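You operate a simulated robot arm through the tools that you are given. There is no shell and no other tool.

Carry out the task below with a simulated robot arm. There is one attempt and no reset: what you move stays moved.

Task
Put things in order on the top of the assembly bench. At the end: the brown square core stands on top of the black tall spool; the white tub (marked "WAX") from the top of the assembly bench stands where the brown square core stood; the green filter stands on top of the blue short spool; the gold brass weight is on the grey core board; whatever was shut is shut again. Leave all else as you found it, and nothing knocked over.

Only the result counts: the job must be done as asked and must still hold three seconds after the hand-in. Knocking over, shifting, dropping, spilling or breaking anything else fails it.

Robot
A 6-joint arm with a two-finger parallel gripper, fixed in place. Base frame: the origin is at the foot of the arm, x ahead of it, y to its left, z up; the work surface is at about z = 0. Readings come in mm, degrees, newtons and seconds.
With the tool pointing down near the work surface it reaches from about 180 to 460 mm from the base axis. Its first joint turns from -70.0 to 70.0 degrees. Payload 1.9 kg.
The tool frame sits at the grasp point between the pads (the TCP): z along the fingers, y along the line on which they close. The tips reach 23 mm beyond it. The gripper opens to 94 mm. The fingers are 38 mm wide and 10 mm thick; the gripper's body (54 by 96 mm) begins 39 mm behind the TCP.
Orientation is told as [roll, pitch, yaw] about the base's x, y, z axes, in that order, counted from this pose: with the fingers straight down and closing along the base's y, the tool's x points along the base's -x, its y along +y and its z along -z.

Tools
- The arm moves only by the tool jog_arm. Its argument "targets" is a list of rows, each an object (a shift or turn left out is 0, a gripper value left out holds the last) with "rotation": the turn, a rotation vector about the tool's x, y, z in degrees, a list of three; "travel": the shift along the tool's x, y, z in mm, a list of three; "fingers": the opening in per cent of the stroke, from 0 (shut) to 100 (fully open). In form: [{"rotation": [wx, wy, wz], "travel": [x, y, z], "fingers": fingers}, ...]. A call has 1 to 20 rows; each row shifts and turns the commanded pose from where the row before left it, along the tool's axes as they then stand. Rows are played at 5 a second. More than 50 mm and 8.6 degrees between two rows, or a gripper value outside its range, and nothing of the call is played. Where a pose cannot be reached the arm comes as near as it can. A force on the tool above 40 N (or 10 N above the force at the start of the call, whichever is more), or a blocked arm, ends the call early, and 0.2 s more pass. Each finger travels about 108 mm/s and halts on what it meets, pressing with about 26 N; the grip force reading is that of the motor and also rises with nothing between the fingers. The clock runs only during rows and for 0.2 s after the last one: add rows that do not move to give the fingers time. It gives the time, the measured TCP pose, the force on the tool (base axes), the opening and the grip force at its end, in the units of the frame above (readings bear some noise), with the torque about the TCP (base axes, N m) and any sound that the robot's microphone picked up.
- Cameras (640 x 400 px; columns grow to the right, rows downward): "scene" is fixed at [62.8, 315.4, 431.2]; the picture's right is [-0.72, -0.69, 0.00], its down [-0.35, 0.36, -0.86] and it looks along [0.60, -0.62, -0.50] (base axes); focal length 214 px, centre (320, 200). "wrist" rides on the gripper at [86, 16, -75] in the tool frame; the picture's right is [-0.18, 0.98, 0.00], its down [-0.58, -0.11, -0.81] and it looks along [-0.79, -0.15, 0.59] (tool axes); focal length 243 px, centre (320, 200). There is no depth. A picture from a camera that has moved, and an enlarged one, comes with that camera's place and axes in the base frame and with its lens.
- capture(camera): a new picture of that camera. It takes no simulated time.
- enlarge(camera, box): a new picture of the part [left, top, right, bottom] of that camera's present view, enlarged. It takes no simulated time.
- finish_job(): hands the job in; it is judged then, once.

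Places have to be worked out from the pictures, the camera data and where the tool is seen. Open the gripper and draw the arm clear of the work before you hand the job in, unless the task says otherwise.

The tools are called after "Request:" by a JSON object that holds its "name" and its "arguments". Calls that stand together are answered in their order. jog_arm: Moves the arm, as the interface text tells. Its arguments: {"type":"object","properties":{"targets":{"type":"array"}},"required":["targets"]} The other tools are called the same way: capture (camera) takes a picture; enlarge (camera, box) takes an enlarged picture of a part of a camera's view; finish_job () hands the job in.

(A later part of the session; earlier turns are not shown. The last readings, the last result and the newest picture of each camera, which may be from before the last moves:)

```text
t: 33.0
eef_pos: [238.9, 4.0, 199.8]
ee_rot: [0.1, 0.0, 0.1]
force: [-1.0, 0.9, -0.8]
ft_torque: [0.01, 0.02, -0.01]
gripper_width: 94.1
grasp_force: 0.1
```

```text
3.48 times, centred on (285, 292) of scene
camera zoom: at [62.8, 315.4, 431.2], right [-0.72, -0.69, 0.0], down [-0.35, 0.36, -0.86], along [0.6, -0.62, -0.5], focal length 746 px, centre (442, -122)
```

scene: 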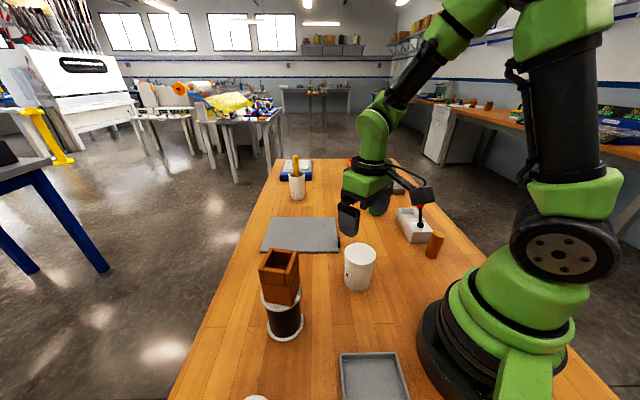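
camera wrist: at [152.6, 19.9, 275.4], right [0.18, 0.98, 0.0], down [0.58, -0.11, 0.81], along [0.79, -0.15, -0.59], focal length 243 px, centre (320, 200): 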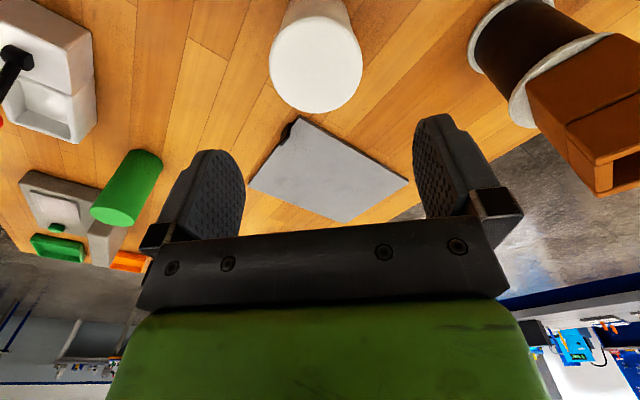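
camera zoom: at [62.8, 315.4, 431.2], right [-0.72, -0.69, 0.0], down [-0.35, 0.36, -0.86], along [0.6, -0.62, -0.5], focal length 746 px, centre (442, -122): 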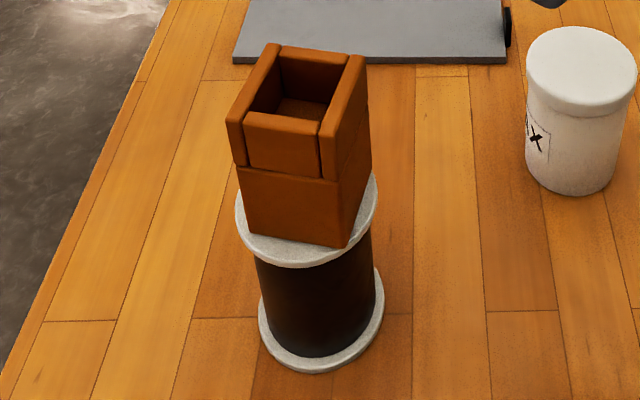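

The tub has a lid about 68 mm wide, its centre is at about (242.3, 1) and its top is at about 91 mm. I centre over it and go down so the palm stays above the lid.

Request:
{"name": "jog_arm", "arguments": {"targets": [{"travel": [-3.7, -2.9, 0]}, {"travel": [0, 0, 35]}, {"travel": [0, 0, 35]}, {"travel": [0, 0, 20]}, {}, {}]}}

Request:
{"name": "capture", "arguments": {"camera": "wrist"}}

Request:
{"name": "capture", "arguments": {"camera": "scene"}}

```text
t: 34.4
eef_pos: [242.3, -2.4, 110.3]
ee_rot: [0.2, 0.0, 0.0]
force: [-0.5, 0.0, 1.0]
ft_torque: [-0.02, -0.02, 0.01]
gripper_width: 94.1
grasp_force: 0.0
```

```text
taken
camera wrist: at [156.1, 15.7, 186.0], right [0.18, 0.98, 0.0], down [0.58, -0.11, 0.81], along [0.79, -0.15, -0.59], focal length 243 px, centre (320, 200)
```

wrist: 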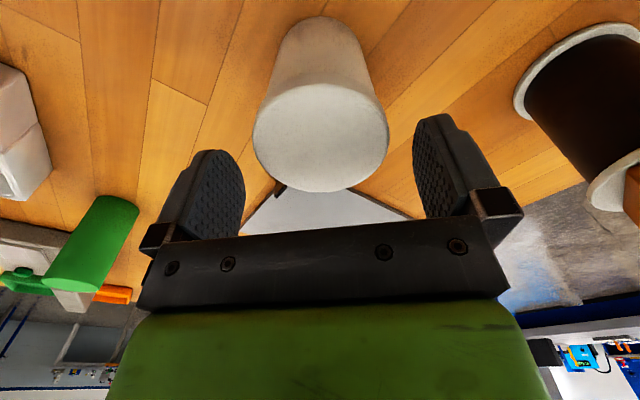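

```text
taken
```

scene: 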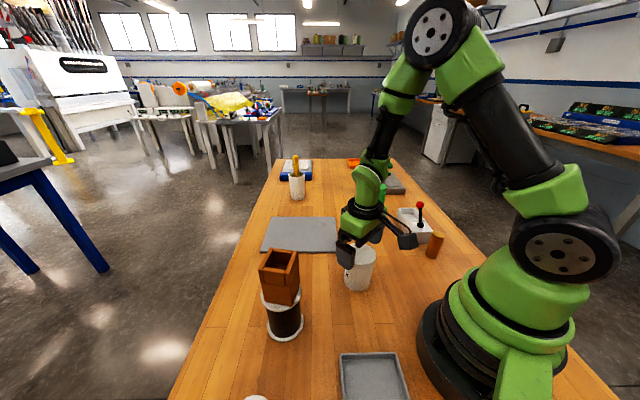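

The tub is centred between the fingers. I go down the rest of the way and close.

Request:
{"name": "jog_arm", "arguments": {"targets": [{"travel": [0, 0, 25]}, {"travel": [0, 0, 25]}, {}, {"fingers": 80}, {"fingers": 65}, {"fingers": 55}, {}, {}]}}

Request:
{"name": "capture", "arguments": {"camera": "wrist"}}

Request:
{"name": "enlarge", "arguments": {"camera": "scene", "box": [310, 210, 410, 310]}}

```text
t: 36.2
eef_pos: [240.6, -0.6, 60.7]
ee_rot: [0.2, 0.0, 0.0]
force: [-0.1, 0.7, 0.5]
ft_torque: [0.03, 0.04, 0.0]
gripper_width: 67.4
grasp_force: 25.4
```

```text
taken
camera wrist: at [154.4, 16.6, 137.0], right [0.18, 0.98, 0.0], down [0.58, -0.11, 0.81], along [0.79, -0.15, -0.59], focal length 243 px, centre (320, 200)
```

wrist: 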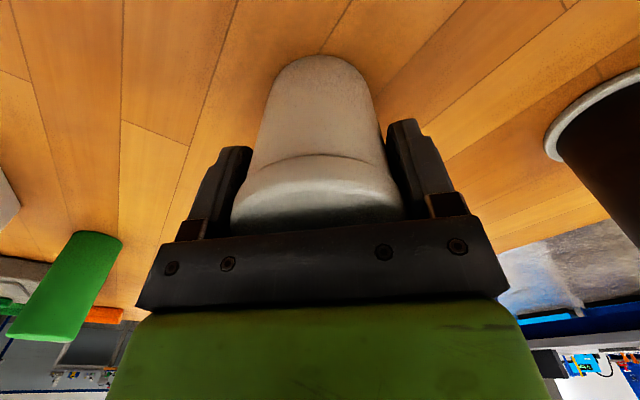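

```text
4.00 times, centred on (360, 260) of scene
camera zoom: at [62.8, 315.4, 431.2], right [-0.72, -0.69, 0.0], down [-0.35, 0.36, -0.86], along [0.6, -0.62, -0.5], focal length 858 px, centre (160, -40)
```

zoom: 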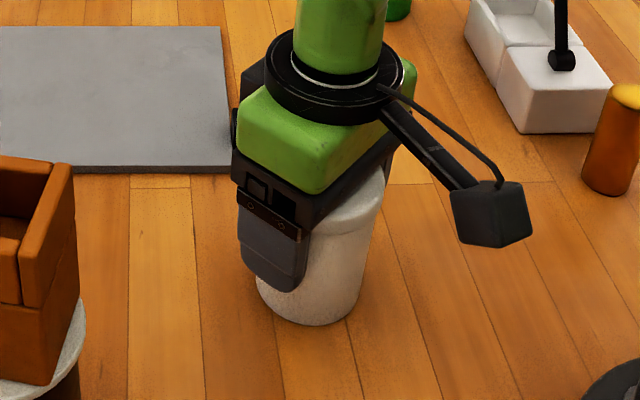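

The fingers hold the lid rim at 67.4 mm. I lift only a few millimetres first to see that the tub comes up with its lid.

Request:
{"name": "jog_arm", "arguments": {"targets": [{"travel": [0, 0, -2]}, {"travel": [0, 0, -3]}, {}, {}]}}

Request:
{"name": "enlarge", "arguments": {"camera": "scene", "box": [310, 210, 410, 310]}}

Request:
{"name": "capture", "arguments": {"camera": "wrist"}}

```text
t: 37.2
eef_pos: [241.5, 0.5, 65.2]
ee_rot: [0.1, 0.0, 0.0]
force: [-0.2, 0.4, -2.9]
ft_torque: [-0.01, 0.02, 0.03]
gripper_width: 67.2
grasp_force: 25.9
```

```text
4.00 times, centred on (360, 260) of scene
camera zoom: at [62.8, 315.4, 431.2], right [-0.72, -0.69, 0.0], down [-0.35, 0.36, -0.86], along [0.6, -0.62, -0.5], focal length 858 px, centre (160, -40)
```

zoom: 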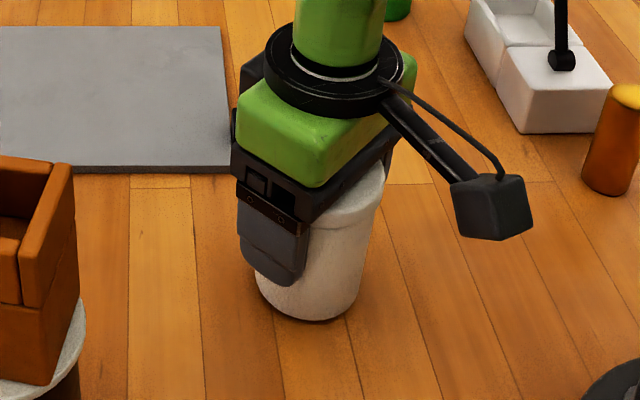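

```text
taken
camera wrist: at [154.9, 16.7, 141.1], right [0.18, 0.98, 0.0], down [0.58, -0.11, 0.81], along [0.79, -0.15, -0.59], focal length 243 px, centre (320, 200)
```

wrist: 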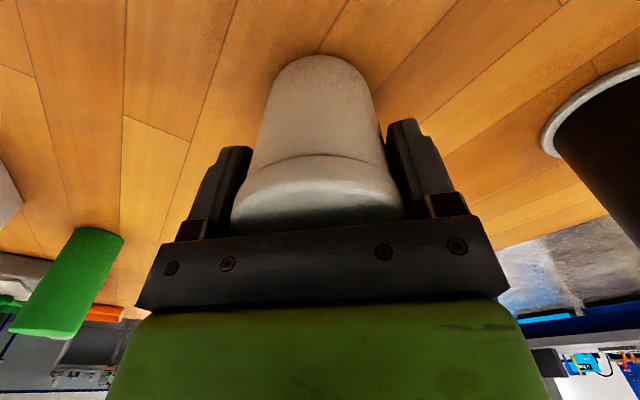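

The tub comes up as one piece with its lid, about 0.3 kg. I lift it to about z = 190 and carry it toward the core's old place.

Request:
{"name": "jog_arm", "arguments": {"targets": [{"travel": [0, 0, -20]}, {"travel": [0, 0, -35]}, {"travel": [0, 0, -35]}, {"travel": [0, 0, -35]}, {"rotation": [0, 0, 7]}, {"rotation": [0, 0, 7]}, {"rotation": [0, 0, 7]}, {"rotation": [0, 0, 7]}, {"travel": [-25.8, -18.6, 0]}, {"travel": [-25.8, -18.6, 0]}, {"travel": [-25.8, -18.6, 0]}, {"travel": [-25.8, -18.6, 0]}, {"travel": [-25.8, -18.6, 0]}, {"travel": [-25.8, -18.6, 0]}, {}, {}]}}

Request:
{"name": "capture", "arguments": {"camera": "wrist"}}

Request:
{"name": "capture", "arguments": {"camera": "scene"}}

```text
t: 40.6
eef_pos: [326.8, -169.8, 188.3]
ee_rot: [0.1, 0.1, -28.1]
force: [0.1, 0.9, -3.1]
ft_torque: [0.0, 0.04, -0.01]
gripper_width: 67.3
grasp_force: 26.1
```

```text
taken
camera wrist: at [257.2, -114.8, 264.0], right [0.62, 0.78, 0.0], down [0.46, -0.37, 0.81], along [0.63, -0.5, -0.59], focal length 243 px, centre (320, 200)
```

wrist: 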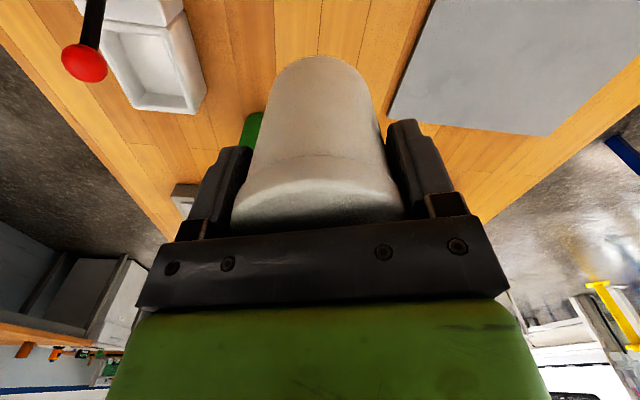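

```text
taken
```

scene: 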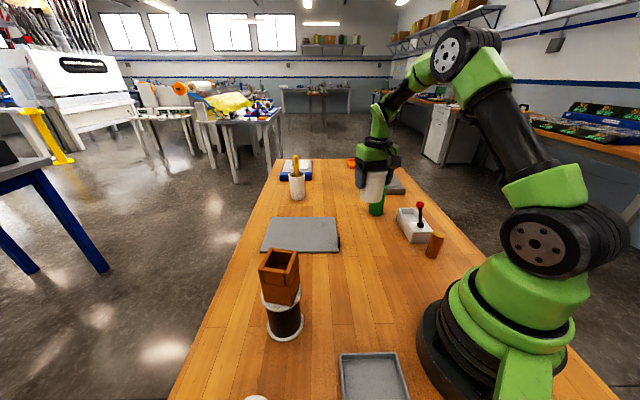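

The tub is over the spot (TCP about (325.6, -169.4)). I lower it to about 10 mm above the bench and check again.

Request:
{"name": "jog_arm", "arguments": {"targets": [{"travel": [0, 0, 35]}, {"travel": [0, 0, 35]}, {"travel": [0, 0, 28]}, {"travel": [0, 0, 16]}, {}, {}]}}

Request:
{"name": "capture", "arguments": {"camera": "wrist"}}

Request:
{"name": "enlarge", "arguments": {"camera": "scene", "box": [320, 180, 420, 260]}}

```text
t: 42.0
eef_pos: [327.4, -170.5, 74.1]
ee_rot: [0.2, 0.1, -28.1]
force: [-0.8, 0.6, -2.1]
ft_torque: [0.01, 0.01, 0.02]
gripper_width: 67.6
grasp_force: 26.1
```

```text
taken
camera wrist: at [257.7, -115.7, 149.7], right [0.62, 0.78, 0.0], down [0.46, -0.37, 0.81], along [0.63, -0.5, -0.59], focal length 243 px, centre (320, 200)
```

wrist: 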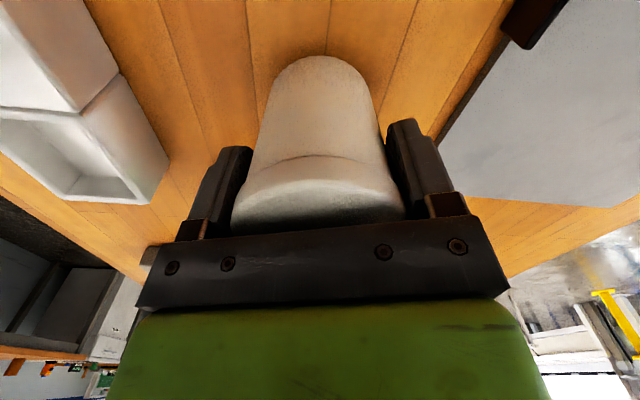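

```text
5.00 times, centred on (370, 220) of scene
camera zoom: at [62.8, 315.3, 431.2], right [-0.72, -0.69, 0.0], down [-0.35, 0.36, -0.86], along [0.6, -0.62, -0.5], focal length 1072 px, centre (70, 100)
```

zoom: 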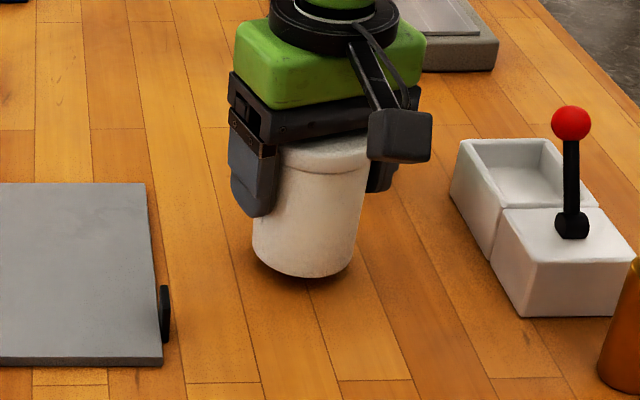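

The position is within about 1 mm of the target. I lower in small steps until contact.

Request:
{"name": "jog_arm", "arguments": {"targets": [{"travel": [0, 0, 5]}, {"travel": [0, 0, 4]}, {}, {}]}}

Request:
{"name": "jog_arm", "arguments": {"targets": [{"travel": [0, 0, 1.5]}, {}, {}]}}

Request:
{"name": "jog_arm", "arguments": {"targets": [{"travel": [0, 0, 1]}, {}, {}]}}

```text
t: 43.0
eef_pos: [325.7, -170.6, 66.0]
ee_rot: [0.1, 0.0, -28.0]
force: [-0.1, -0.2, -3.2]
ft_torque: [-0.05, 0.03, 0.02]
gripper_width: 67.2
grasp_force: 25.3
```

```text
t: 43.8
eef_pos: [324.5, -170.9, 66.1]
ee_rot: [0.1, 0.0, -28.0]
force: [-0.1, 0.3, -2.8]
ft_torque: [0.01, -0.02, -0.02]
gripper_width: 67.0
grasp_force: 25.6
```

```text
t: 44.6
eef_pos: [326.4, -170.8, 63.7]
ee_rot: [0.1, 0.0, -28.1]
force: [-0.6, 0.0, -2.0]
ft_torque: [0.03, 0.01, -0.02]
gripper_width: 67.3
grasp_force: 26.0
```

Request:
{"name": "jog_arm", "arguments": {"targets": [{"travel": [0, 0, 1]}, {}, {}]}}

Request:
{"name": "jog_arm", "arguments": {"targets": [{"travel": [0, 0, 1]}, {}, {}]}}

```text
t: 45.4
eef_pos: [325.3, -172.4, 63.1]
ee_rot: [0.1, -0.1, -28.0]
force: [-0.1, 0.2, -3.4]
ft_torque: [0.01, 0.02, -0.03]
gripper_width: 67.1
grasp_force: 25.8
```

```text
t: 46.2
eef_pos: [326.7, -170.9, 62.1]
ee_rot: [0.0, 0.1, -28.0]
force: [-0.5, -0.8, -4.0]
ft_torque: [-0.02, -0.01, -0.02]
gripper_width: 66.9
grasp_force: 25.8
```

No contact yet, so I continue in 1 mm steps.

Request:
{"name": "jog_arm", "arguments": {"targets": [{"travel": [0, 0, 1]}, {}, {}]}}

Request:
{"name": "jog_arm", "arguments": {"targets": [{"travel": [0, 0, 0.7]}, {}, {}]}}

```text
t: 47.0
eef_pos: [326.3, -170.6, 60.3]
ee_rot: [0.1, -0.1, -28.0]
force: [-0.9, -0.4, 0.2]
ft_torque: [-0.08, 0.04, -0.02]
gripper_width: 67.2
grasp_force: 26.1
```

```text
t: 47.8
eef_pos: [327.2, -170.4, 61.8]
ee_rot: [0.1, -0.1, -28.0]
force: [-3.4, 3.1, 17.9]
ft_torque: [-0.08, 0.23, -0.2]
gripper_width: 67.6
grasp_force: 25.6
```

Contact is made with the bench. I ease off a little, then open gradually.

Request:
{"name": "jog_arm", "arguments": {"targets": [{"travel": [0, 0, -0.7]}, {}, {"fingers": 74}, {"fingers": 78}, {"fingers": 85}, {"fingers": 95}, {"fingers": 100}, {}]}}

Request:
{"name": "enlarge", "arguments": {"camera": "scene", "box": [320, 180, 420, 260]}}

Request:
{"name": "capture", "arguments": {"camera": "wrist"}}

```text
t: 49.6
eef_pos: [326.3, -171.4, 61.0]
ee_rot: [0.1, 0.1, -28.0]
force: [0.2, 0.6, -0.6]
ft_torque: [0.03, 0.0, 0.01]
gripper_width: 94.0
grasp_force: 0.1
```

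```text
5.00 times, centred on (370, 220) of scene
camera zoom: at [62.8, 315.4, 431.2], right [-0.72, -0.69, 0.0], down [-0.35, 0.36, -0.86], along [0.6, -0.62, -0.5], focal length 1072 px, centre (70, 100)
```

zoom: 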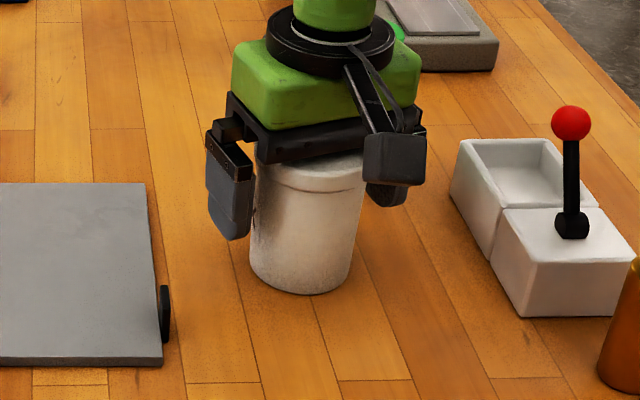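

```text
taken
camera wrist: at [257.8, -115.1, 136.7], right [0.62, 0.78, 0.0], down [0.46, -0.37, 0.81], along [0.63, -0.5, -0.59], focal length 243 px, centre (320, 200)
```

wrist: 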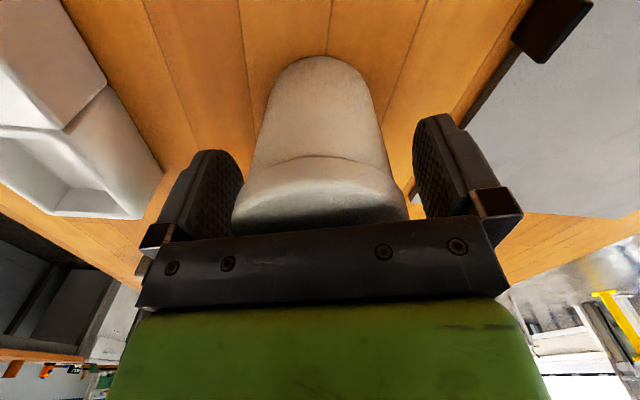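

The tub stands in the core's old place. The green filter at about (368, -298) lies slightly beyond the straight-down reach, so I rise, turn to face it, tilt the tool outward by 15° and hover over it.

Request:
{"name": "jog_arm", "arguments": {"targets": [{"travel": [0, 0, -25]}, {"travel": [0, 0, -40]}, {"travel": [0, 0, -40]}, {"travel": [0, 0, -40]}, {"rotation": [0, 0, 5.5]}, {"rotation": [0, 0, 5.5]}, {"rotation": [0, -7.5, 0]}, {"rotation": [0, -7.5, 0]}, {"travel": [-27.3, -18, 7.3]}, {"travel": [-27.3, -18, 7.3]}, {"travel": [-27.3, -18, 7.3]}, {"travel": [-27.3, -18, 7.3]}, {}, {}]}}

Request:
{"name": "capture", "arguments": {"camera": "wrist"}}

Request:
{"name": "capture", "arguments": {"camera": "scene"}}

```text
t: 52.6
eef_pos: [366.3, -296.1, 206.3]
ee_rot: [0.0, -14.9, -39.0]
force: [0.8, 0.6, -0.5]
ft_torque: [0.0, 0.01, 0.01]
gripper_width: 94.1
grasp_force: 0.1
```

```text
taken
camera wrist: at [296.8, -218.6, 257.3], right [0.76, 0.65, 0.05], down [0.21, -0.31, 0.93], along [0.62, -0.69, -0.37], focal length 243 px, centre (320, 200)
```

wrist: 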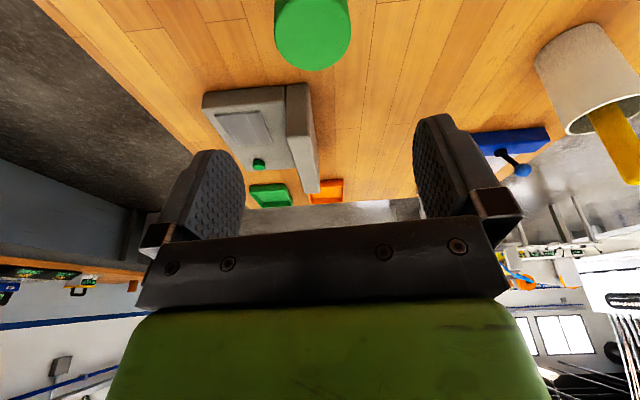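

```text
taken
```

scene: 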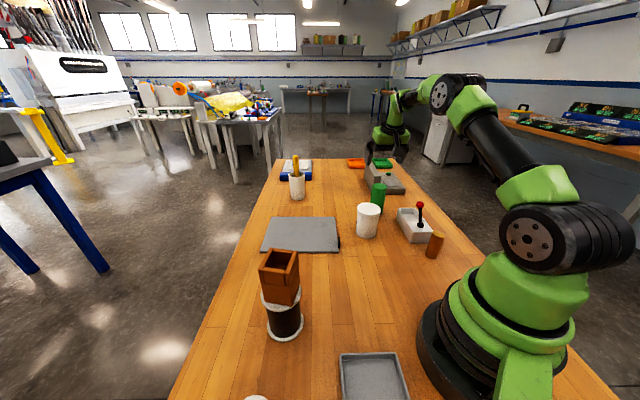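

The tilted pose is reached and the filter top is visible just ahead. I enlarge it to fix its centre.

Request:
{"name": "enlarge", "arguments": {"camera": "wrist", "box": [250, 0, 378, 80]}}

Request:
{"name": "enlarge", "arguments": {"camera": "scene", "box": [330, 160, 450, 260]}}

```text
5.00 times, centred on (314, 40) of wrist
camera zoom: at [296.8, -218.6, 257.3], right [0.76, 0.65, 0.05], down [0.21, -0.31, 0.93], along [0.62, -0.69, -0.37], focal length 1213 px, centre (350, 1000)
```

zoom: 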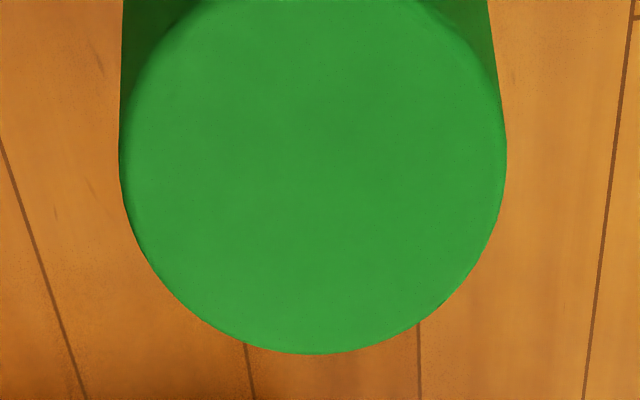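

```text
4.00 times, centred on (390, 210) of scene
camera zoom: at [62.8, 315.3, 431.2], right [-0.72, -0.69, 0.0], down [-0.35, 0.36, -0.86], along [0.6, -0.62, -0.5], focal length 858 px, centre (40, 160)
```

zoom: 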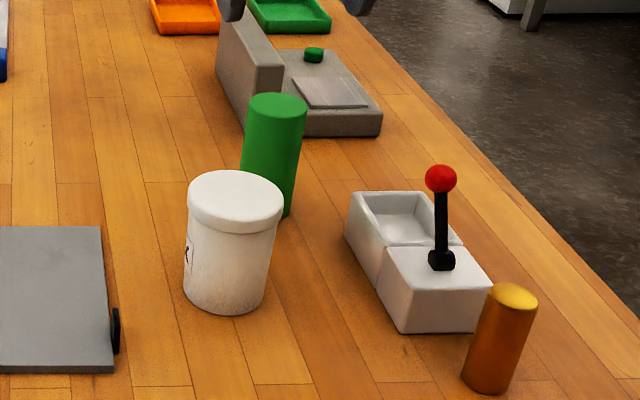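

The filter's centre is at (368.3, -298.6) with its top at about 102 mm, which agrees with the earlier triangulation. I correct slightly and descend vertically to just above it.

Request:
{"name": "jog_arm", "arguments": {"targets": [{"travel": [-3.3, -1.2, 0.9]}, {"travel": [7.0, 0, 26.2]}, {"travel": [7.0, 0, 26.2]}, {"travel": [5.2, 0, 19.3]}, {}, {}]}}

Request:
{"name": "capture", "arguments": {"camera": "wrist"}}

Request:
{"name": "enlarge", "arguments": {"camera": "scene", "box": [330, 130, 450, 260]}}

```text
t: 54.0
eef_pos: [370.1, -300.5, 130.8]
ee_rot: [0.1, -15.0, -39.0]
force: [-0.1, 0.7, 0.5]
ft_torque: [-0.03, 0.0, -0.03]
gripper_width: 94.3
grasp_force: 0.0
```

```text
taken
camera wrist: at [300.4, -223.0, 182.5], right [0.76, 0.65, 0.05], down [0.21, -0.31, 0.93], along [0.62, -0.69, -0.37], focal length 243 px, centre (320, 200)
```

wrist: 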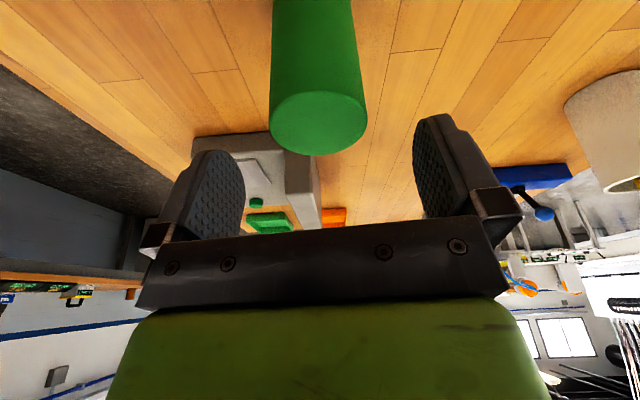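

```text
3.08 times, centred on (390, 195) of scene
camera zoom: at [62.8, 315.4, 431.2], right [-0.72, -0.69, 0.0], down [-0.35, 0.36, -0.86], along [0.6, -0.62, -0.5], focal length 660 px, centre (105, 215)
```

zoom: 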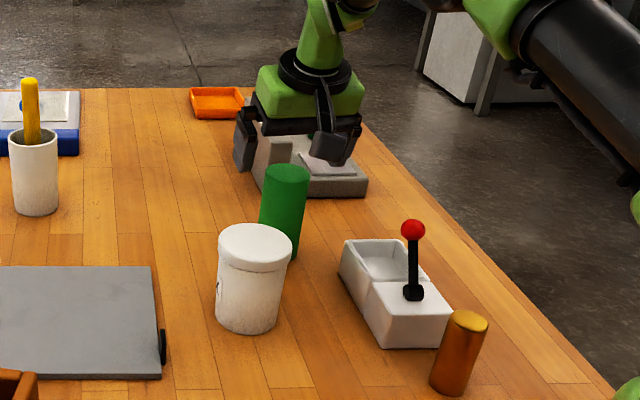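

The filter is centred between the fingers within about 1 mm. I descend the rest of the way to z ≈ 78, where the tips straddle its upper half.

Request:
{"name": "jog_arm", "arguments": {"targets": [{"travel": [5.3, 0, 17.2]}, {"travel": [5.3, 0, 17.2]}, {"travel": [5.3, 0, 17.2]}, {}, {}]}}

Request:
{"name": "capture", "arguments": {"camera": "wrist"}}

Request:
{"name": "enlarge", "arguments": {"camera": "scene", "box": [330, 130, 450, 260]}}

```text
t: 55.2
eef_pos: [369.4, -297.9, 78.0]
ee_rot: [0.1, -15.0, -39.1]
force: [0.0, 1.0, -0.3]
ft_torque: [0.03, 0.01, 0.0]
gripper_width: 94.1
grasp_force: 0.1
```

```text
taken
camera wrist: at [299.5, -220.4, 129.1], right [0.76, 0.65, 0.05], down [0.21, -0.31, 0.93], along [0.62, -0.69, -0.37], focal length 243 px, centre (320, 200)
```

wrist: 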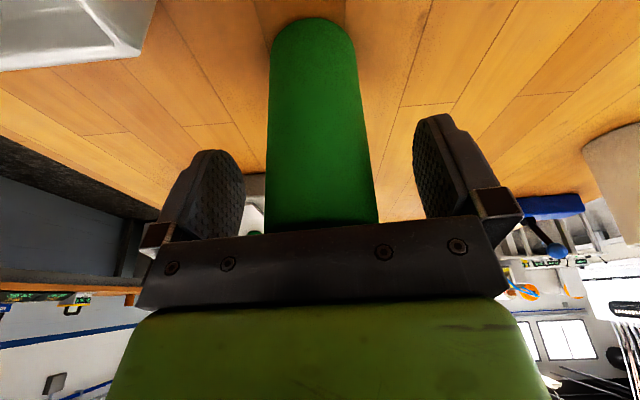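

```text
3.08 times, centred on (390, 195) of scene
camera zoom: at [62.8, 315.4, 431.2], right [-0.72, -0.69, 0.0], down [-0.35, 0.36, -0.86], along [0.6, -0.62, -0.5], focal length 660 px, centre (105, 215)
```

zoom: 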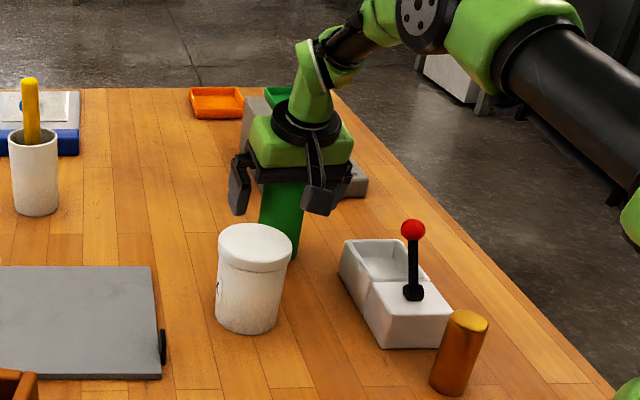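

The filter is between the fingers and nothing touches. I close the grip and check the reading.

Request:
{"name": "jog_arm", "arguments": {"targets": [{"fingers": 75}, {"fingers": 60}, {"fingers": 48}, {"fingers": 38}, {}, {}]}}

Request:
{"name": "capture", "arguments": {"camera": "wrist"}}

```text
t: 56.6
eef_pos: [369.5, -299.2, 78.2]
ee_rot: [0.1, -15.0, -39.0]
force: [-0.3, -0.2, -0.1]
ft_torque: [-0.02, 0.03, -0.03]
gripper_width: 48.0
grasp_force: 25.8
```

```text
taken
camera wrist: at [299.5, -220.4, 129.2], right [0.76, 0.65, 0.05], down [0.21, -0.31, 0.93], along [0.62, -0.69, -0.37], focal length 243 px, centre (320, 200)
```

wrist: 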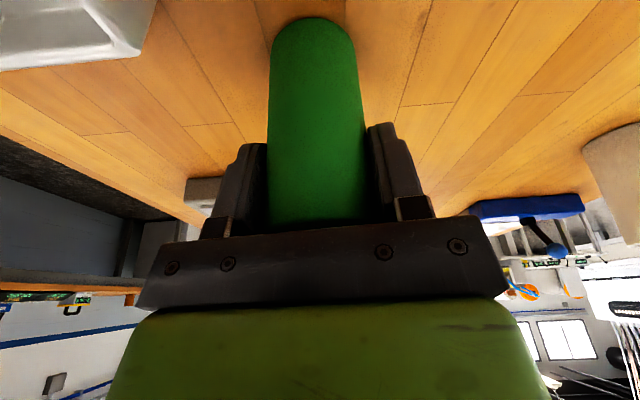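

The grip holds at 48.0 mm with 26 N. I lift vertically a few millimetres first and check.

Request:
{"name": "jog_arm", "arguments": {"targets": [{"travel": [-0.8, 0, -2.9]}, {"travel": [-1.3, 0, -4.8]}, {}, {}]}}

Request:
{"name": "enlarge", "arguments": {"camera": "scene", "box": [330, 130, 450, 260]}}

Request:
{"name": "capture", "arguments": {"camera": "wrist"}}

```text
t: 57.6
eef_pos: [369.2, -299.5, 85.4]
ee_rot: [0.1, -15.0, -39.0]
force: [0.2, 0.2, -0.4]
ft_torque: [-0.03, 0.02, 0.01]
gripper_width: 48.0
grasp_force: 25.8
```

```text
3.08 times, centred on (390, 195) of scene
camera zoom: at [62.8, 315.3, 431.2], right [-0.72, -0.69, 0.0], down [-0.35, 0.36, -0.86], along [0.6, -0.62, -0.5], focal length 660 px, centre (105, 215)
```

zoom: 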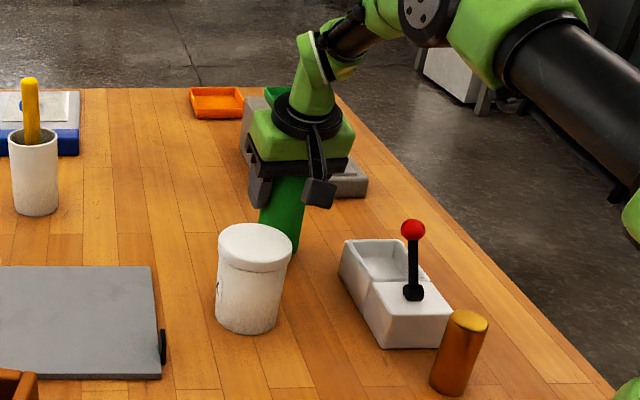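

```text
taken
camera wrist: at [299.6, -220.6, 136.6], right [0.76, 0.65, 0.05], down [0.21, -0.31, 0.93], along [0.62, -0.69, -0.37], focal length 243 px, centre (320, 200)
```

wrist: 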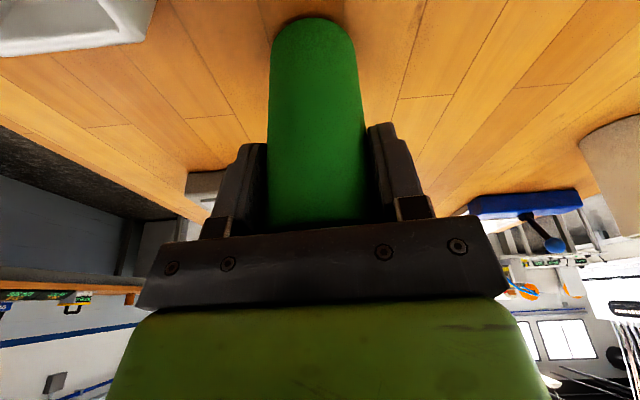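

The filter moves with the gripper (it is light). I lift it to about z = 205, then bring it inward and up to about z = 285 to clear the core on the tall spool.

Request:
{"name": "jog_arm", "arguments": {"targets": [{"travel": [-7.76, 0, -29]}, {"travel": [-7.76, 0, -29]}, {"travel": [-7.76, 0, -29]}, {"travel": [-7.76, 0, -29]}, {"travel": [23.3, 0, -22.8]}, {"travel": [23.3, 0, -22.8]}, {"travel": [23.3, 0, -22.8]}, {"travel": [23.3, 0, -22.8]}, {"travel": [23.3, 0, -22.8]}, {}, {}]}}

Request:
{"name": "capture", "arguments": {"camera": "wrist"}}

Request:
{"name": "capture", "arguments": {"camera": "scene"}}

```text
t: 60.0
eef_pos: [257.5, -208.1, 286.1]
ee_rot: [0.0, -14.9, -39.0]
force: [-0.9, 0.0, -0.1]
ft_torque: [-0.02, 0.01, -0.02]
gripper_width: 47.9
grasp_force: 26.0
```

```text
taken
camera wrist: at [187.5, -131.4, 337.4], right [0.76, 0.65, 0.05], down [0.21, -0.31, 0.93], along [0.62, -0.69, -0.37], focal length 243 px, centre (320, 200)
```

wrist: 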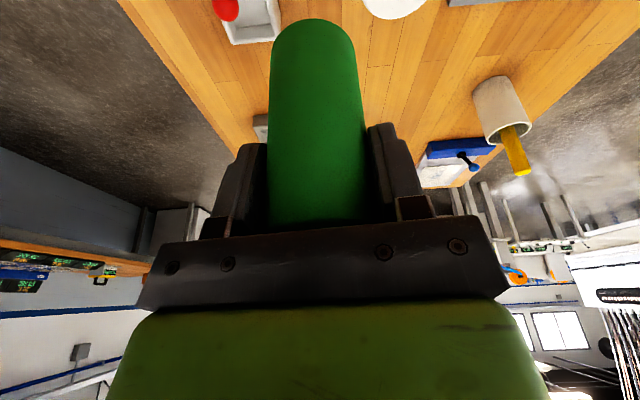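

```text
taken
```

scene: 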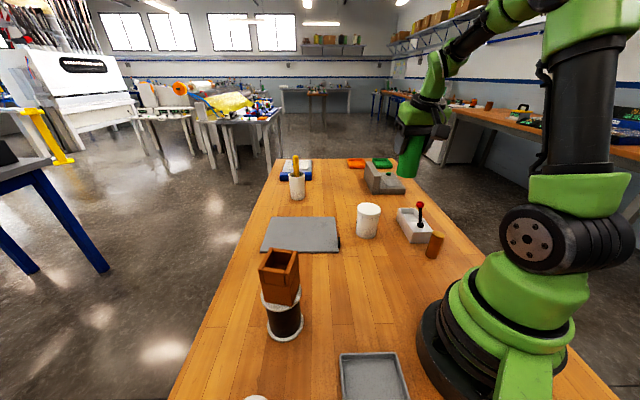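

The filter hangs upright in the gripper. I swing it around the base in small turn-and-shift steps, keeping the outward tilt, first halfway.

Request:
{"name": "jog_arm", "arguments": {"targets": [{"rotation": [-1.423, 0, -5.312]}, {"travel": [-1.47, 31.7, 0.39]}, {"rotation": [-1.423, 0, -5.312]}, {"travel": [-1.47, 31.7, 0.39]}, {"rotation": [-1.423, 0, -5.312]}, {"travel": [-1.47, 31.7, 0.39]}, {"rotation": [-1.423, 0, -5.312]}, {"travel": [-1.47, 31.7, 0.39]}, {"rotation": [-1.423, 0, -5.312]}, {"travel": [-1.47, 31.7, 0.39]}, {"rotation": [-1.423, 0, -5.312]}, {"travel": [-1.47, 31.7, 0.39]}, {"rotation": [-1.423, 0, -5.312]}, {"travel": [-1.47, 31.7, 0.39]}, {"rotation": [-1.423, 0, -5.312]}, {"travel": [-1.47, 31.7, 0.39]}, {"rotation": [-1.423, 0, -5.312]}, {"travel": [-1.47, 31.7, 0.39]}, {}]}}

```text
t: 64.0
eef_pos: [328.1, 58.4, 286.1]
ee_rot: [0.2, -15.1, 10.5]
force: [-0.1, -0.7, -1.1]
ft_torque: [-0.03, -0.05, -0.03]
gripper_width: 48.1
grasp_force: 25.8
```

The arc goes as planned. I continue part of the way and draw in a little, so that the camera can see the blue spool beside the held filter.

Request:
{"name": "jog_arm", "arguments": {"targets": [{"rotation": [-1.423, 0, -5.312]}, {"travel": [-1.47, 31.7, 0.39]}, {"rotation": [-1.423, 0, -5.312]}, {"travel": [-1.47, 31.7, 0.39]}, {"rotation": [-1.423, 0, -5.312]}, {"travel": [-1.47, 31.7, 0.39]}, {"rotation": [-1.423, 0, -5.312]}, {"travel": [-1.47, 31.7, 0.39]}, {"rotation": [-1.423, 0, -5.312]}, {"travel": [-1.47, 31.7, 0.39]}, {"rotation": [-1.423, 0, -5.312]}, {"travel": [-1.47, 31.7, 0.39]}, {"travel": [33.8, 0, -9.06]}, {"travel": [33.8, 0, -9.06]}, {}, {}]}}

Request:
{"name": "capture", "arguments": {"camera": "wrist"}}

Request:
{"name": "capture", "arguments": {"camera": "scene"}}

```text
t: 67.4
eef_pos: [191.6, 175.4, 287.2]
ee_rot: [-0.1, -15.0, 43.6]
force: [-0.5, -0.4, -0.6]
ft_torque: [0.01, 0.04, -0.02]
gripper_width: 48.4
grasp_force: 26.4
```

```text
taken
camera wrist: at [105.8, 117.6, 338.1], right [-0.55, 0.84, 0.05], down [0.33, 0.16, 0.93], along [0.77, 0.52, -0.37], focal length 243 px, centre (320, 200)
```

wrist: 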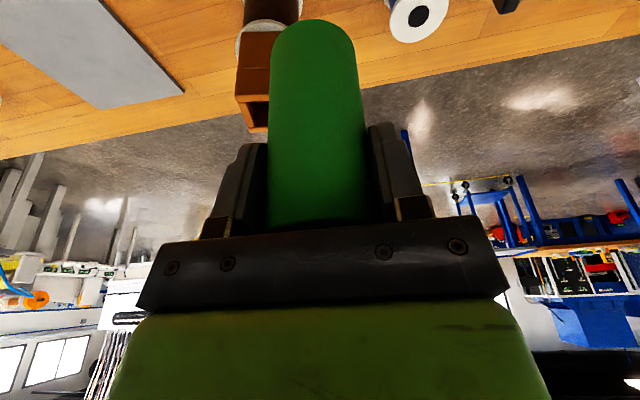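

```text
taken
```

scene: 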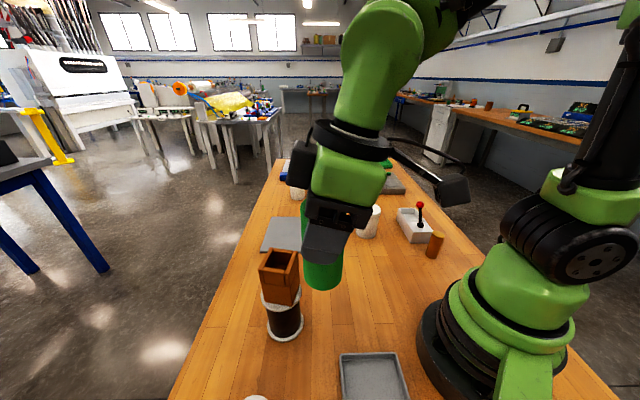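

The blue spool is visible at the top of the wrist view. I enlarge it to measure its top centre.

Request:
{"name": "enlarge", "arguments": {"camera": "wrist", "box": [370, 0, 466, 60]}}

Request:
{"name": "enlarge", "arguments": {"camera": "scene", "box": [220, 360, 290, 400]}}

```text
6.67 times, centred on (418, 30) of wrist
camera zoom: at [105.8, 117.6, 338.1], right [-0.55, 0.84, 0.05], down [0.33, 0.16, 0.93], along [0.77, 0.52, -0.37], focal length 1618 px, centre (-333, 1333)
```

zoom: 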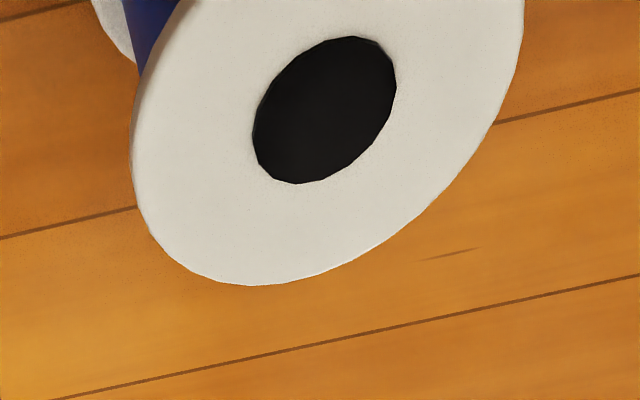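

```text
9.14 times, centred on (255, 380) of scene
camera zoom: at [62.8, 315.3, 431.2], right [-0.72, -0.69, 0.0], down [-0.35, 0.36, -0.86], along [0.6, -0.62, -0.5], focal length 1961 px, centre (914, -1446)
```

zoom: 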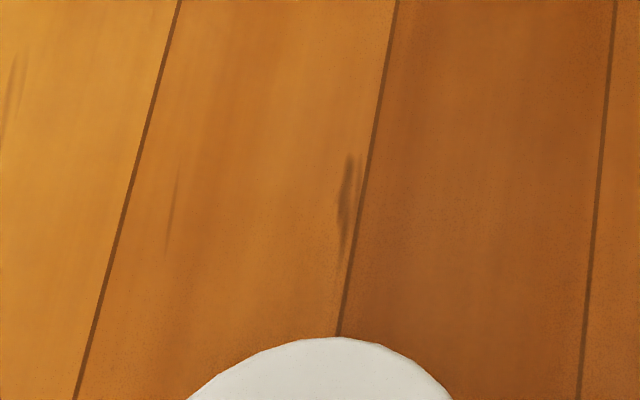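

Combining views, the blue spool's top centre is at about (183.5, 311.3) at z ≈ 62–65. I turn to face it, move the filter over it at height, and start lowering.

Request:
{"name": "jog_arm", "arguments": {"targets": [{"rotation": [-1.372, 0, -5.119]}, {"rotation": [-1.372, 0, -5.119]}, {"rotation": [-1.372, 0, -5.119]}, {"travel": [-27.05, 18.7, 7.25]}, {"travel": [-27.05, 18.7, 7.25]}, {"travel": [-27.05, 18.7, 7.25]}, {"travel": [-27.05, 18.7, 7.25]}, {}, {"travel": [9.06, 0, 33.8]}, {"travel": [9.06, 0, 33.8]}, {"travel": [6.5, 0, 24.1]}, {}, {}]}}

Request:
{"name": "capture", "arguments": {"camera": "wrist"}}

Request:
{"name": "capture", "arguments": {"camera": "scene"}}

```text
t: 70.2
eef_pos: [185.0, 309.3, 191.4]
ee_rot: [0.1, -15.0, 59.5]
force: [-0.6, 0.0, -1.8]
ft_torque: [-0.01, 0.0, -0.01]
gripper_width: 48.1
grasp_force: 26.2
```

```text
taken
camera wrist: at [118.8, 229.2, 241.5], right [-0.76, 0.65, 0.05], down [0.27, 0.25, 0.93], along [0.6, 0.71, -0.37], focal length 243 px, centre (320, 200)
```

wrist: 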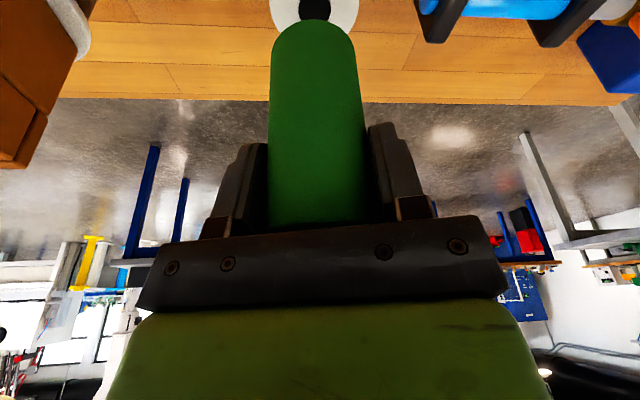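

```text
taken
```

scene: 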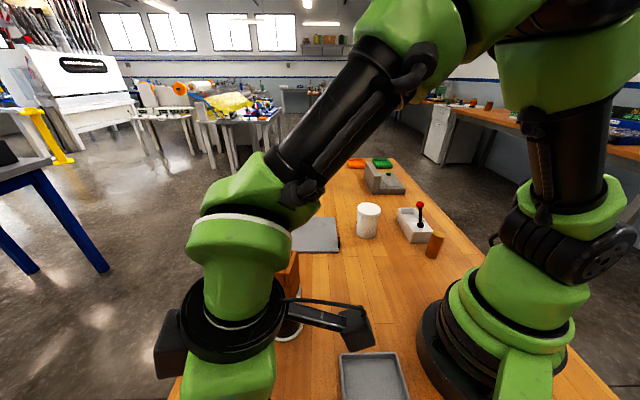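

The spool's top peeks out behind the filter. I enlarge that part to check the alignment.

Request:
{"name": "enlarge", "arguments": {"camera": "wrist", "box": [250, 0, 378, 80]}}

```text
5.00 times, centred on (314, 40) of wrist
camera zoom: at [118.8, 229.2, 241.5], right [-0.76, 0.65, 0.05], down [0.27, 0.25, 0.93], along [0.6, 0.71, -0.37], focal length 1213 px, centre (350, 1000)
```

zoom: 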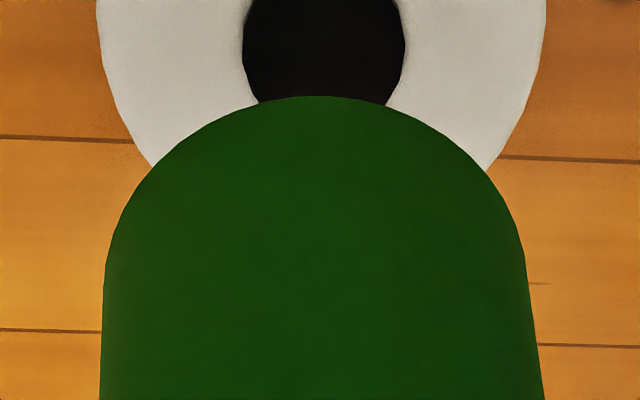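

The spool centre is about 2.4 mm to the side of the filter's axis. I correct that and lower to about 8 mm above contact.

Request:
{"name": "jog_arm", "arguments": {"targets": [{"travel": [-1.0, 2.4, 0.3]}, {}, {"travel": [5.18, 0, 19.3]}, {"travel": [4.4, 0, 16.4]}, {}, {}]}}

Request:
{"name": "enlarge", "arguments": {"camera": "wrist", "box": [250, 0, 378, 80]}}

Request:
{"name": "capture", "arguments": {"camera": "wrist"}}

```text
t: 71.6
eef_pos: [183.6, 312.3, 154.8]
ee_rot: [0.0, -15.0, 59.4]
force: [-0.4, -0.5, -2.0]
ft_torque: [0.01, 0.0, -0.04]
gripper_width: 48.0
grasp_force: 26.2
```

```text
5.00 times, centred on (314, 40) of wrist
camera zoom: at [116.5, 232.8, 205.3], right [-0.76, 0.65, 0.05], down [0.27, 0.25, 0.93], along [0.6, 0.71, -0.37], focal length 1213 px, centre (350, 1000)
```

zoom: 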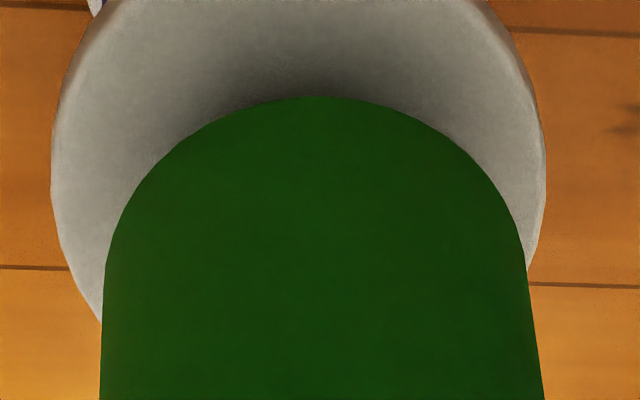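

```text
taken
camera wrist: at [116.5, 232.8, 205.3], right [-0.76, 0.65, 0.05], down [0.27, 0.25, 0.93], along [0.6, 0.71, -0.37], focal length 243 px, centre (320, 200)
```

wrist: 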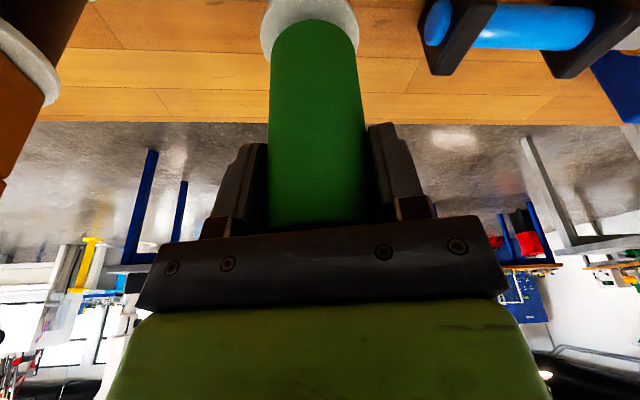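

The filter is about 1.5 mm off sideways and 1 mm too far out. I correct and lower a little more.

Request:
{"name": "jog_arm", "arguments": {"targets": [{"travel": [1.0, -1.5, -0.3]}, {}, {"travel": [1.3, 0, 4.8]}, {}, {}]}}

Request:
{"name": "enlarge", "arguments": {"camera": "wrist", "box": [250, 0, 378, 80]}}

```text
t: 72.8
eef_pos: [183.1, 311.3, 149.7]
ee_rot: [0.0, -15.0, 59.4]
force: [-0.6, 0.0, -2.0]
ft_torque: [0.01, 0.03, 0.01]
gripper_width: 48.1
grasp_force: 25.7
```

```text
5.00 times, centred on (314, 40) of wrist
camera zoom: at [117.1, 231.3, 200.4], right [-0.76, 0.65, 0.05], down [0.27, 0.25, 0.93], along [0.6, 0.71, -0.37], focal length 1213 px, centre (350, 1000)
```

zoom: 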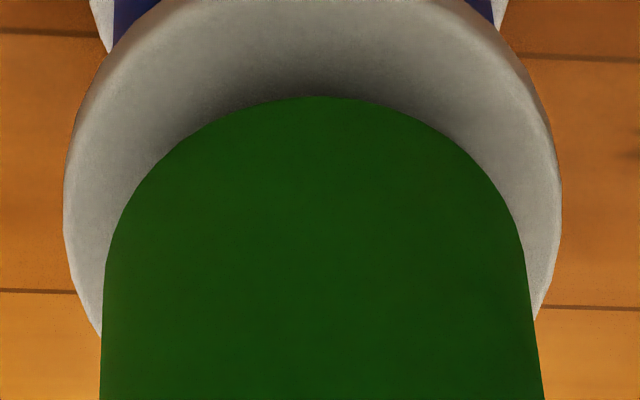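

The filter and the flange are now concentric within about 2 mm. I lower in small steps to contact.

Request:
{"name": "jog_arm", "arguments": {"targets": [{"travel": [0.78, 0, 2.9]}, {}, {"travel": [0.26, 0, 0.97]}, {}, {}]}}

Request:
{"name": "jog_arm", "arguments": {"targets": [{"travel": [0.26, 0, 0.97]}, {}, {}]}}

Request:
{"name": "jog_arm", "arguments": {"targets": [{"travel": [0.26, 0, 0.97]}, {}, {}]}}

```text
t: 74.0
eef_pos: [183.4, 311.6, 146.0]
ee_rot: [0.1, -15.1, 59.3]
force: [0.0, 0.4, -0.8]
ft_torque: [0.0, -0.04, 0.03]
gripper_width: 48.1
grasp_force: 26.5
```

```text
t: 74.8
eef_pos: [183.0, 312.1, 144.9]
ee_rot: [0.0, -15.0, 59.4]
force: [-0.2, 0.5, -1.7]
ft_torque: [-0.01, 0.01, -0.01]
gripper_width: 48.2
grasp_force: 26.3
```

```text
t: 75.6
eef_pos: [183.2, 313.2, 143.7]
ee_rot: [0.0, -15.0, 59.4]
force: [0.1, -0.7, -1.5]
ft_torque: [-0.02, 0.01, 0.0]
gripper_width: 48.1
grasp_force: 26.2
```

There is still no contact, so I keep lowering by about 1 mm at a time.

Request:
{"name": "jog_arm", "arguments": {"targets": [{"travel": [0.26, 0, 0.97]}, {}, {}]}}

Request:
{"name": "jog_arm", "arguments": {"targets": [{"travel": [0.26, 0, 0.97]}, {}, {}]}}

Request:
{"name": "enlarge", "arguments": {"camera": "wrist", "box": [250, 0, 378, 80]}}

```text
t: 76.4
eef_pos: [181.9, 312.3, 143.6]
ee_rot: [0.0, -15.1, 59.4]
force: [-0.3, -0.2, -2.2]
ft_torque: [-0.01, -0.02, -0.02]
gripper_width: 48.2
grasp_force: 26.0
```

```text
t: 77.2
eef_pos: [182.5, 312.5, 141.5]
ee_rot: [0.0, -15.0, 59.5]
force: [-0.2, 0.3, -1.9]
ft_torque: [-0.02, -0.02, -0.01]
gripper_width: 48.1
grasp_force: 26.3
```

```text
5.00 times, centred on (314, 40) of wrist
camera zoom: at [116.9, 231.9, 192.6], right [-0.76, 0.65, 0.05], down [0.27, 0.25, 0.93], along [0.6, 0.71, -0.37], focal length 1213 px, centre (350, 1000)
```

zoom: 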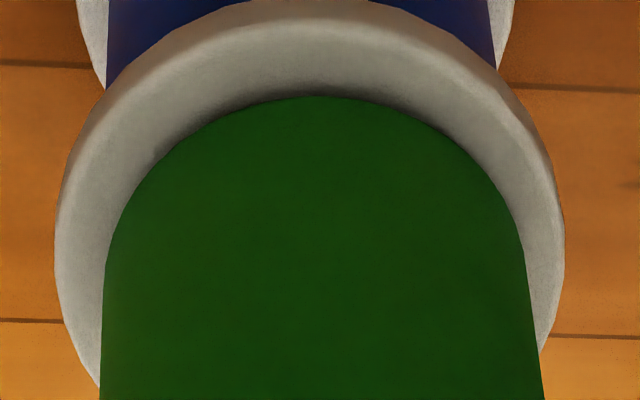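

The filter and the flange look concentric and the gap is very small. I continue.

Request:
{"name": "jog_arm", "arguments": {"targets": [{"travel": [0.26, 0, 0.97]}, {}, {}]}}

Request:
{"name": "jog_arm", "arguments": {"targets": [{"travel": [0.26, 0, 0.97]}, {}, {}]}}

```text
t: 78.0
eef_pos: [184.2, 311.7, 139.5]
ee_rot: [0.0, -15.1, 59.4]
force: [0.8, -0.1, -1.2]
ft_torque: [-0.01, 0.0, 0.0]
gripper_width: 48.2
grasp_force: 26.2
```

```text
t: 78.8
eef_pos: [183.0, 313.0, 138.4]
ee_rot: [0.0, -15.2, 59.4]
force: [-3.4, -3.4, 17.2]
ft_torque: [-0.37, 0.29, -0.02]
gripper_width: 48.0
grasp_force: 26.3
```

Contact at about z = 139. I ease off slightly, then open gradually.

Request:
{"name": "jog_arm", "arguments": {"targets": [{"travel": [-0.15, 0, -0.55]}, {}, {}]}}

Request:
{"name": "jog_arm", "arguments": {"targets": [{"fingers": 53}, {"fingers": 55}, {"fingers": 58}, {"fingers": 64}, {"fingers": 72}, {"fingers": 82}, {"fingers": 95}, {}]}}

Request:
{"name": "capture", "arguments": {"camera": "wrist"}}

```text
t: 79.6
eef_pos: [182.9, 313.3, 141.3]
ee_rot: [0.0, -15.0, 59.5]
force: [1.4, 0.3, 2.8]
ft_torque: [0.14, -0.08, -0.07]
gripper_width: 47.9
grasp_force: 26.3
```

```text
t: 81.4
eef_pos: [184.5, 312.3, 139.8]
ee_rot: [0.0, -15.0, 59.5]
force: [-0.4, 0.0, -0.3]
ft_torque: [0.0, -0.01, 0.01]
gripper_width: 89.5
grasp_force: 0.0
```

```text
taken
camera wrist: at [116.7, 232.5, 190.9], right [-0.76, 0.65, 0.05], down [0.27, 0.25, 0.93], along [0.6, 0.71, -0.37], focal length 243 px, centre (320, 200)
```

wrist: 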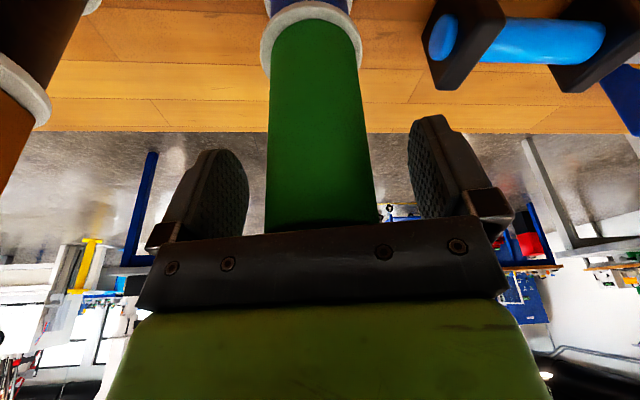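

The filter stands free on the blue spool. I rise straight up along it, draw inward and level the tool, then look.

Request:
{"name": "jog_arm", "arguments": {"targets": [{"travel": [-2.6, 0, -9.66]}, {"travel": [-5.2, 0, -19.3]}, {"travel": [-9.06, 0, -33.8]}, {"travel": [-9.06, 0, -33.8]}, {"travel": [-9.06, 0, -33.8]}, {}, {"travel": [32.2, 0, -8.63]}, {"travel": [32.2, 0, -8.63]}, {"travel": [32.2, 0, -8.63]}, {"rotation": [0, 7.5, 0]}, {"rotation": [0, 7.5, 0]}, {"fingers": 70}, {}]}}

Request:
{"name": "capture", "arguments": {"camera": "wrist"}}

Request:
{"name": "capture", "arguments": {"camera": "scene"}}

```text
t: 84.2
eef_pos: [133.2, 226.7, 274.1]
ee_rot: [0.0, 0.0, 59.4]
force: [-0.4, 0.1, 0.2]
ft_torque: [-0.04, 0.0, -0.03]
gripper_width: 65.9
grasp_force: 0.1
```

```text
taken
camera wrist: at [74.3, 160.2, 350.5], right [-0.75, 0.66, 0.0], down [0.39, 0.44, 0.81], along [0.53, 0.61, -0.59], focal length 243 px, centre (320, 200)
```

wrist: 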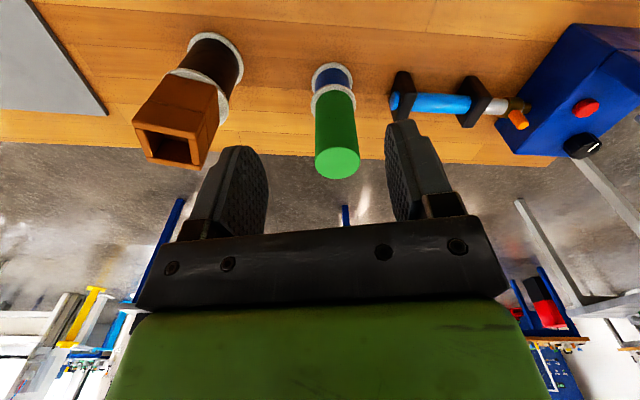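

```text
taken
```

scene: 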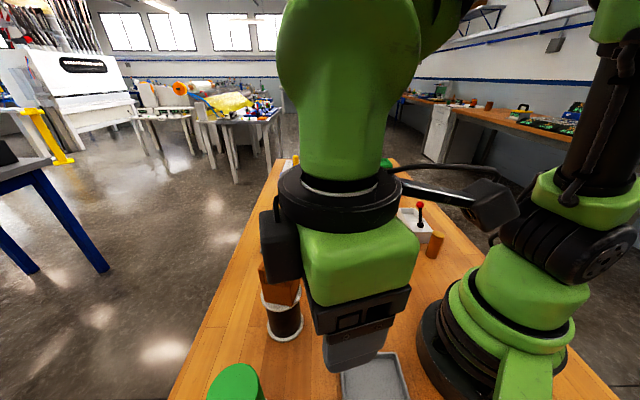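

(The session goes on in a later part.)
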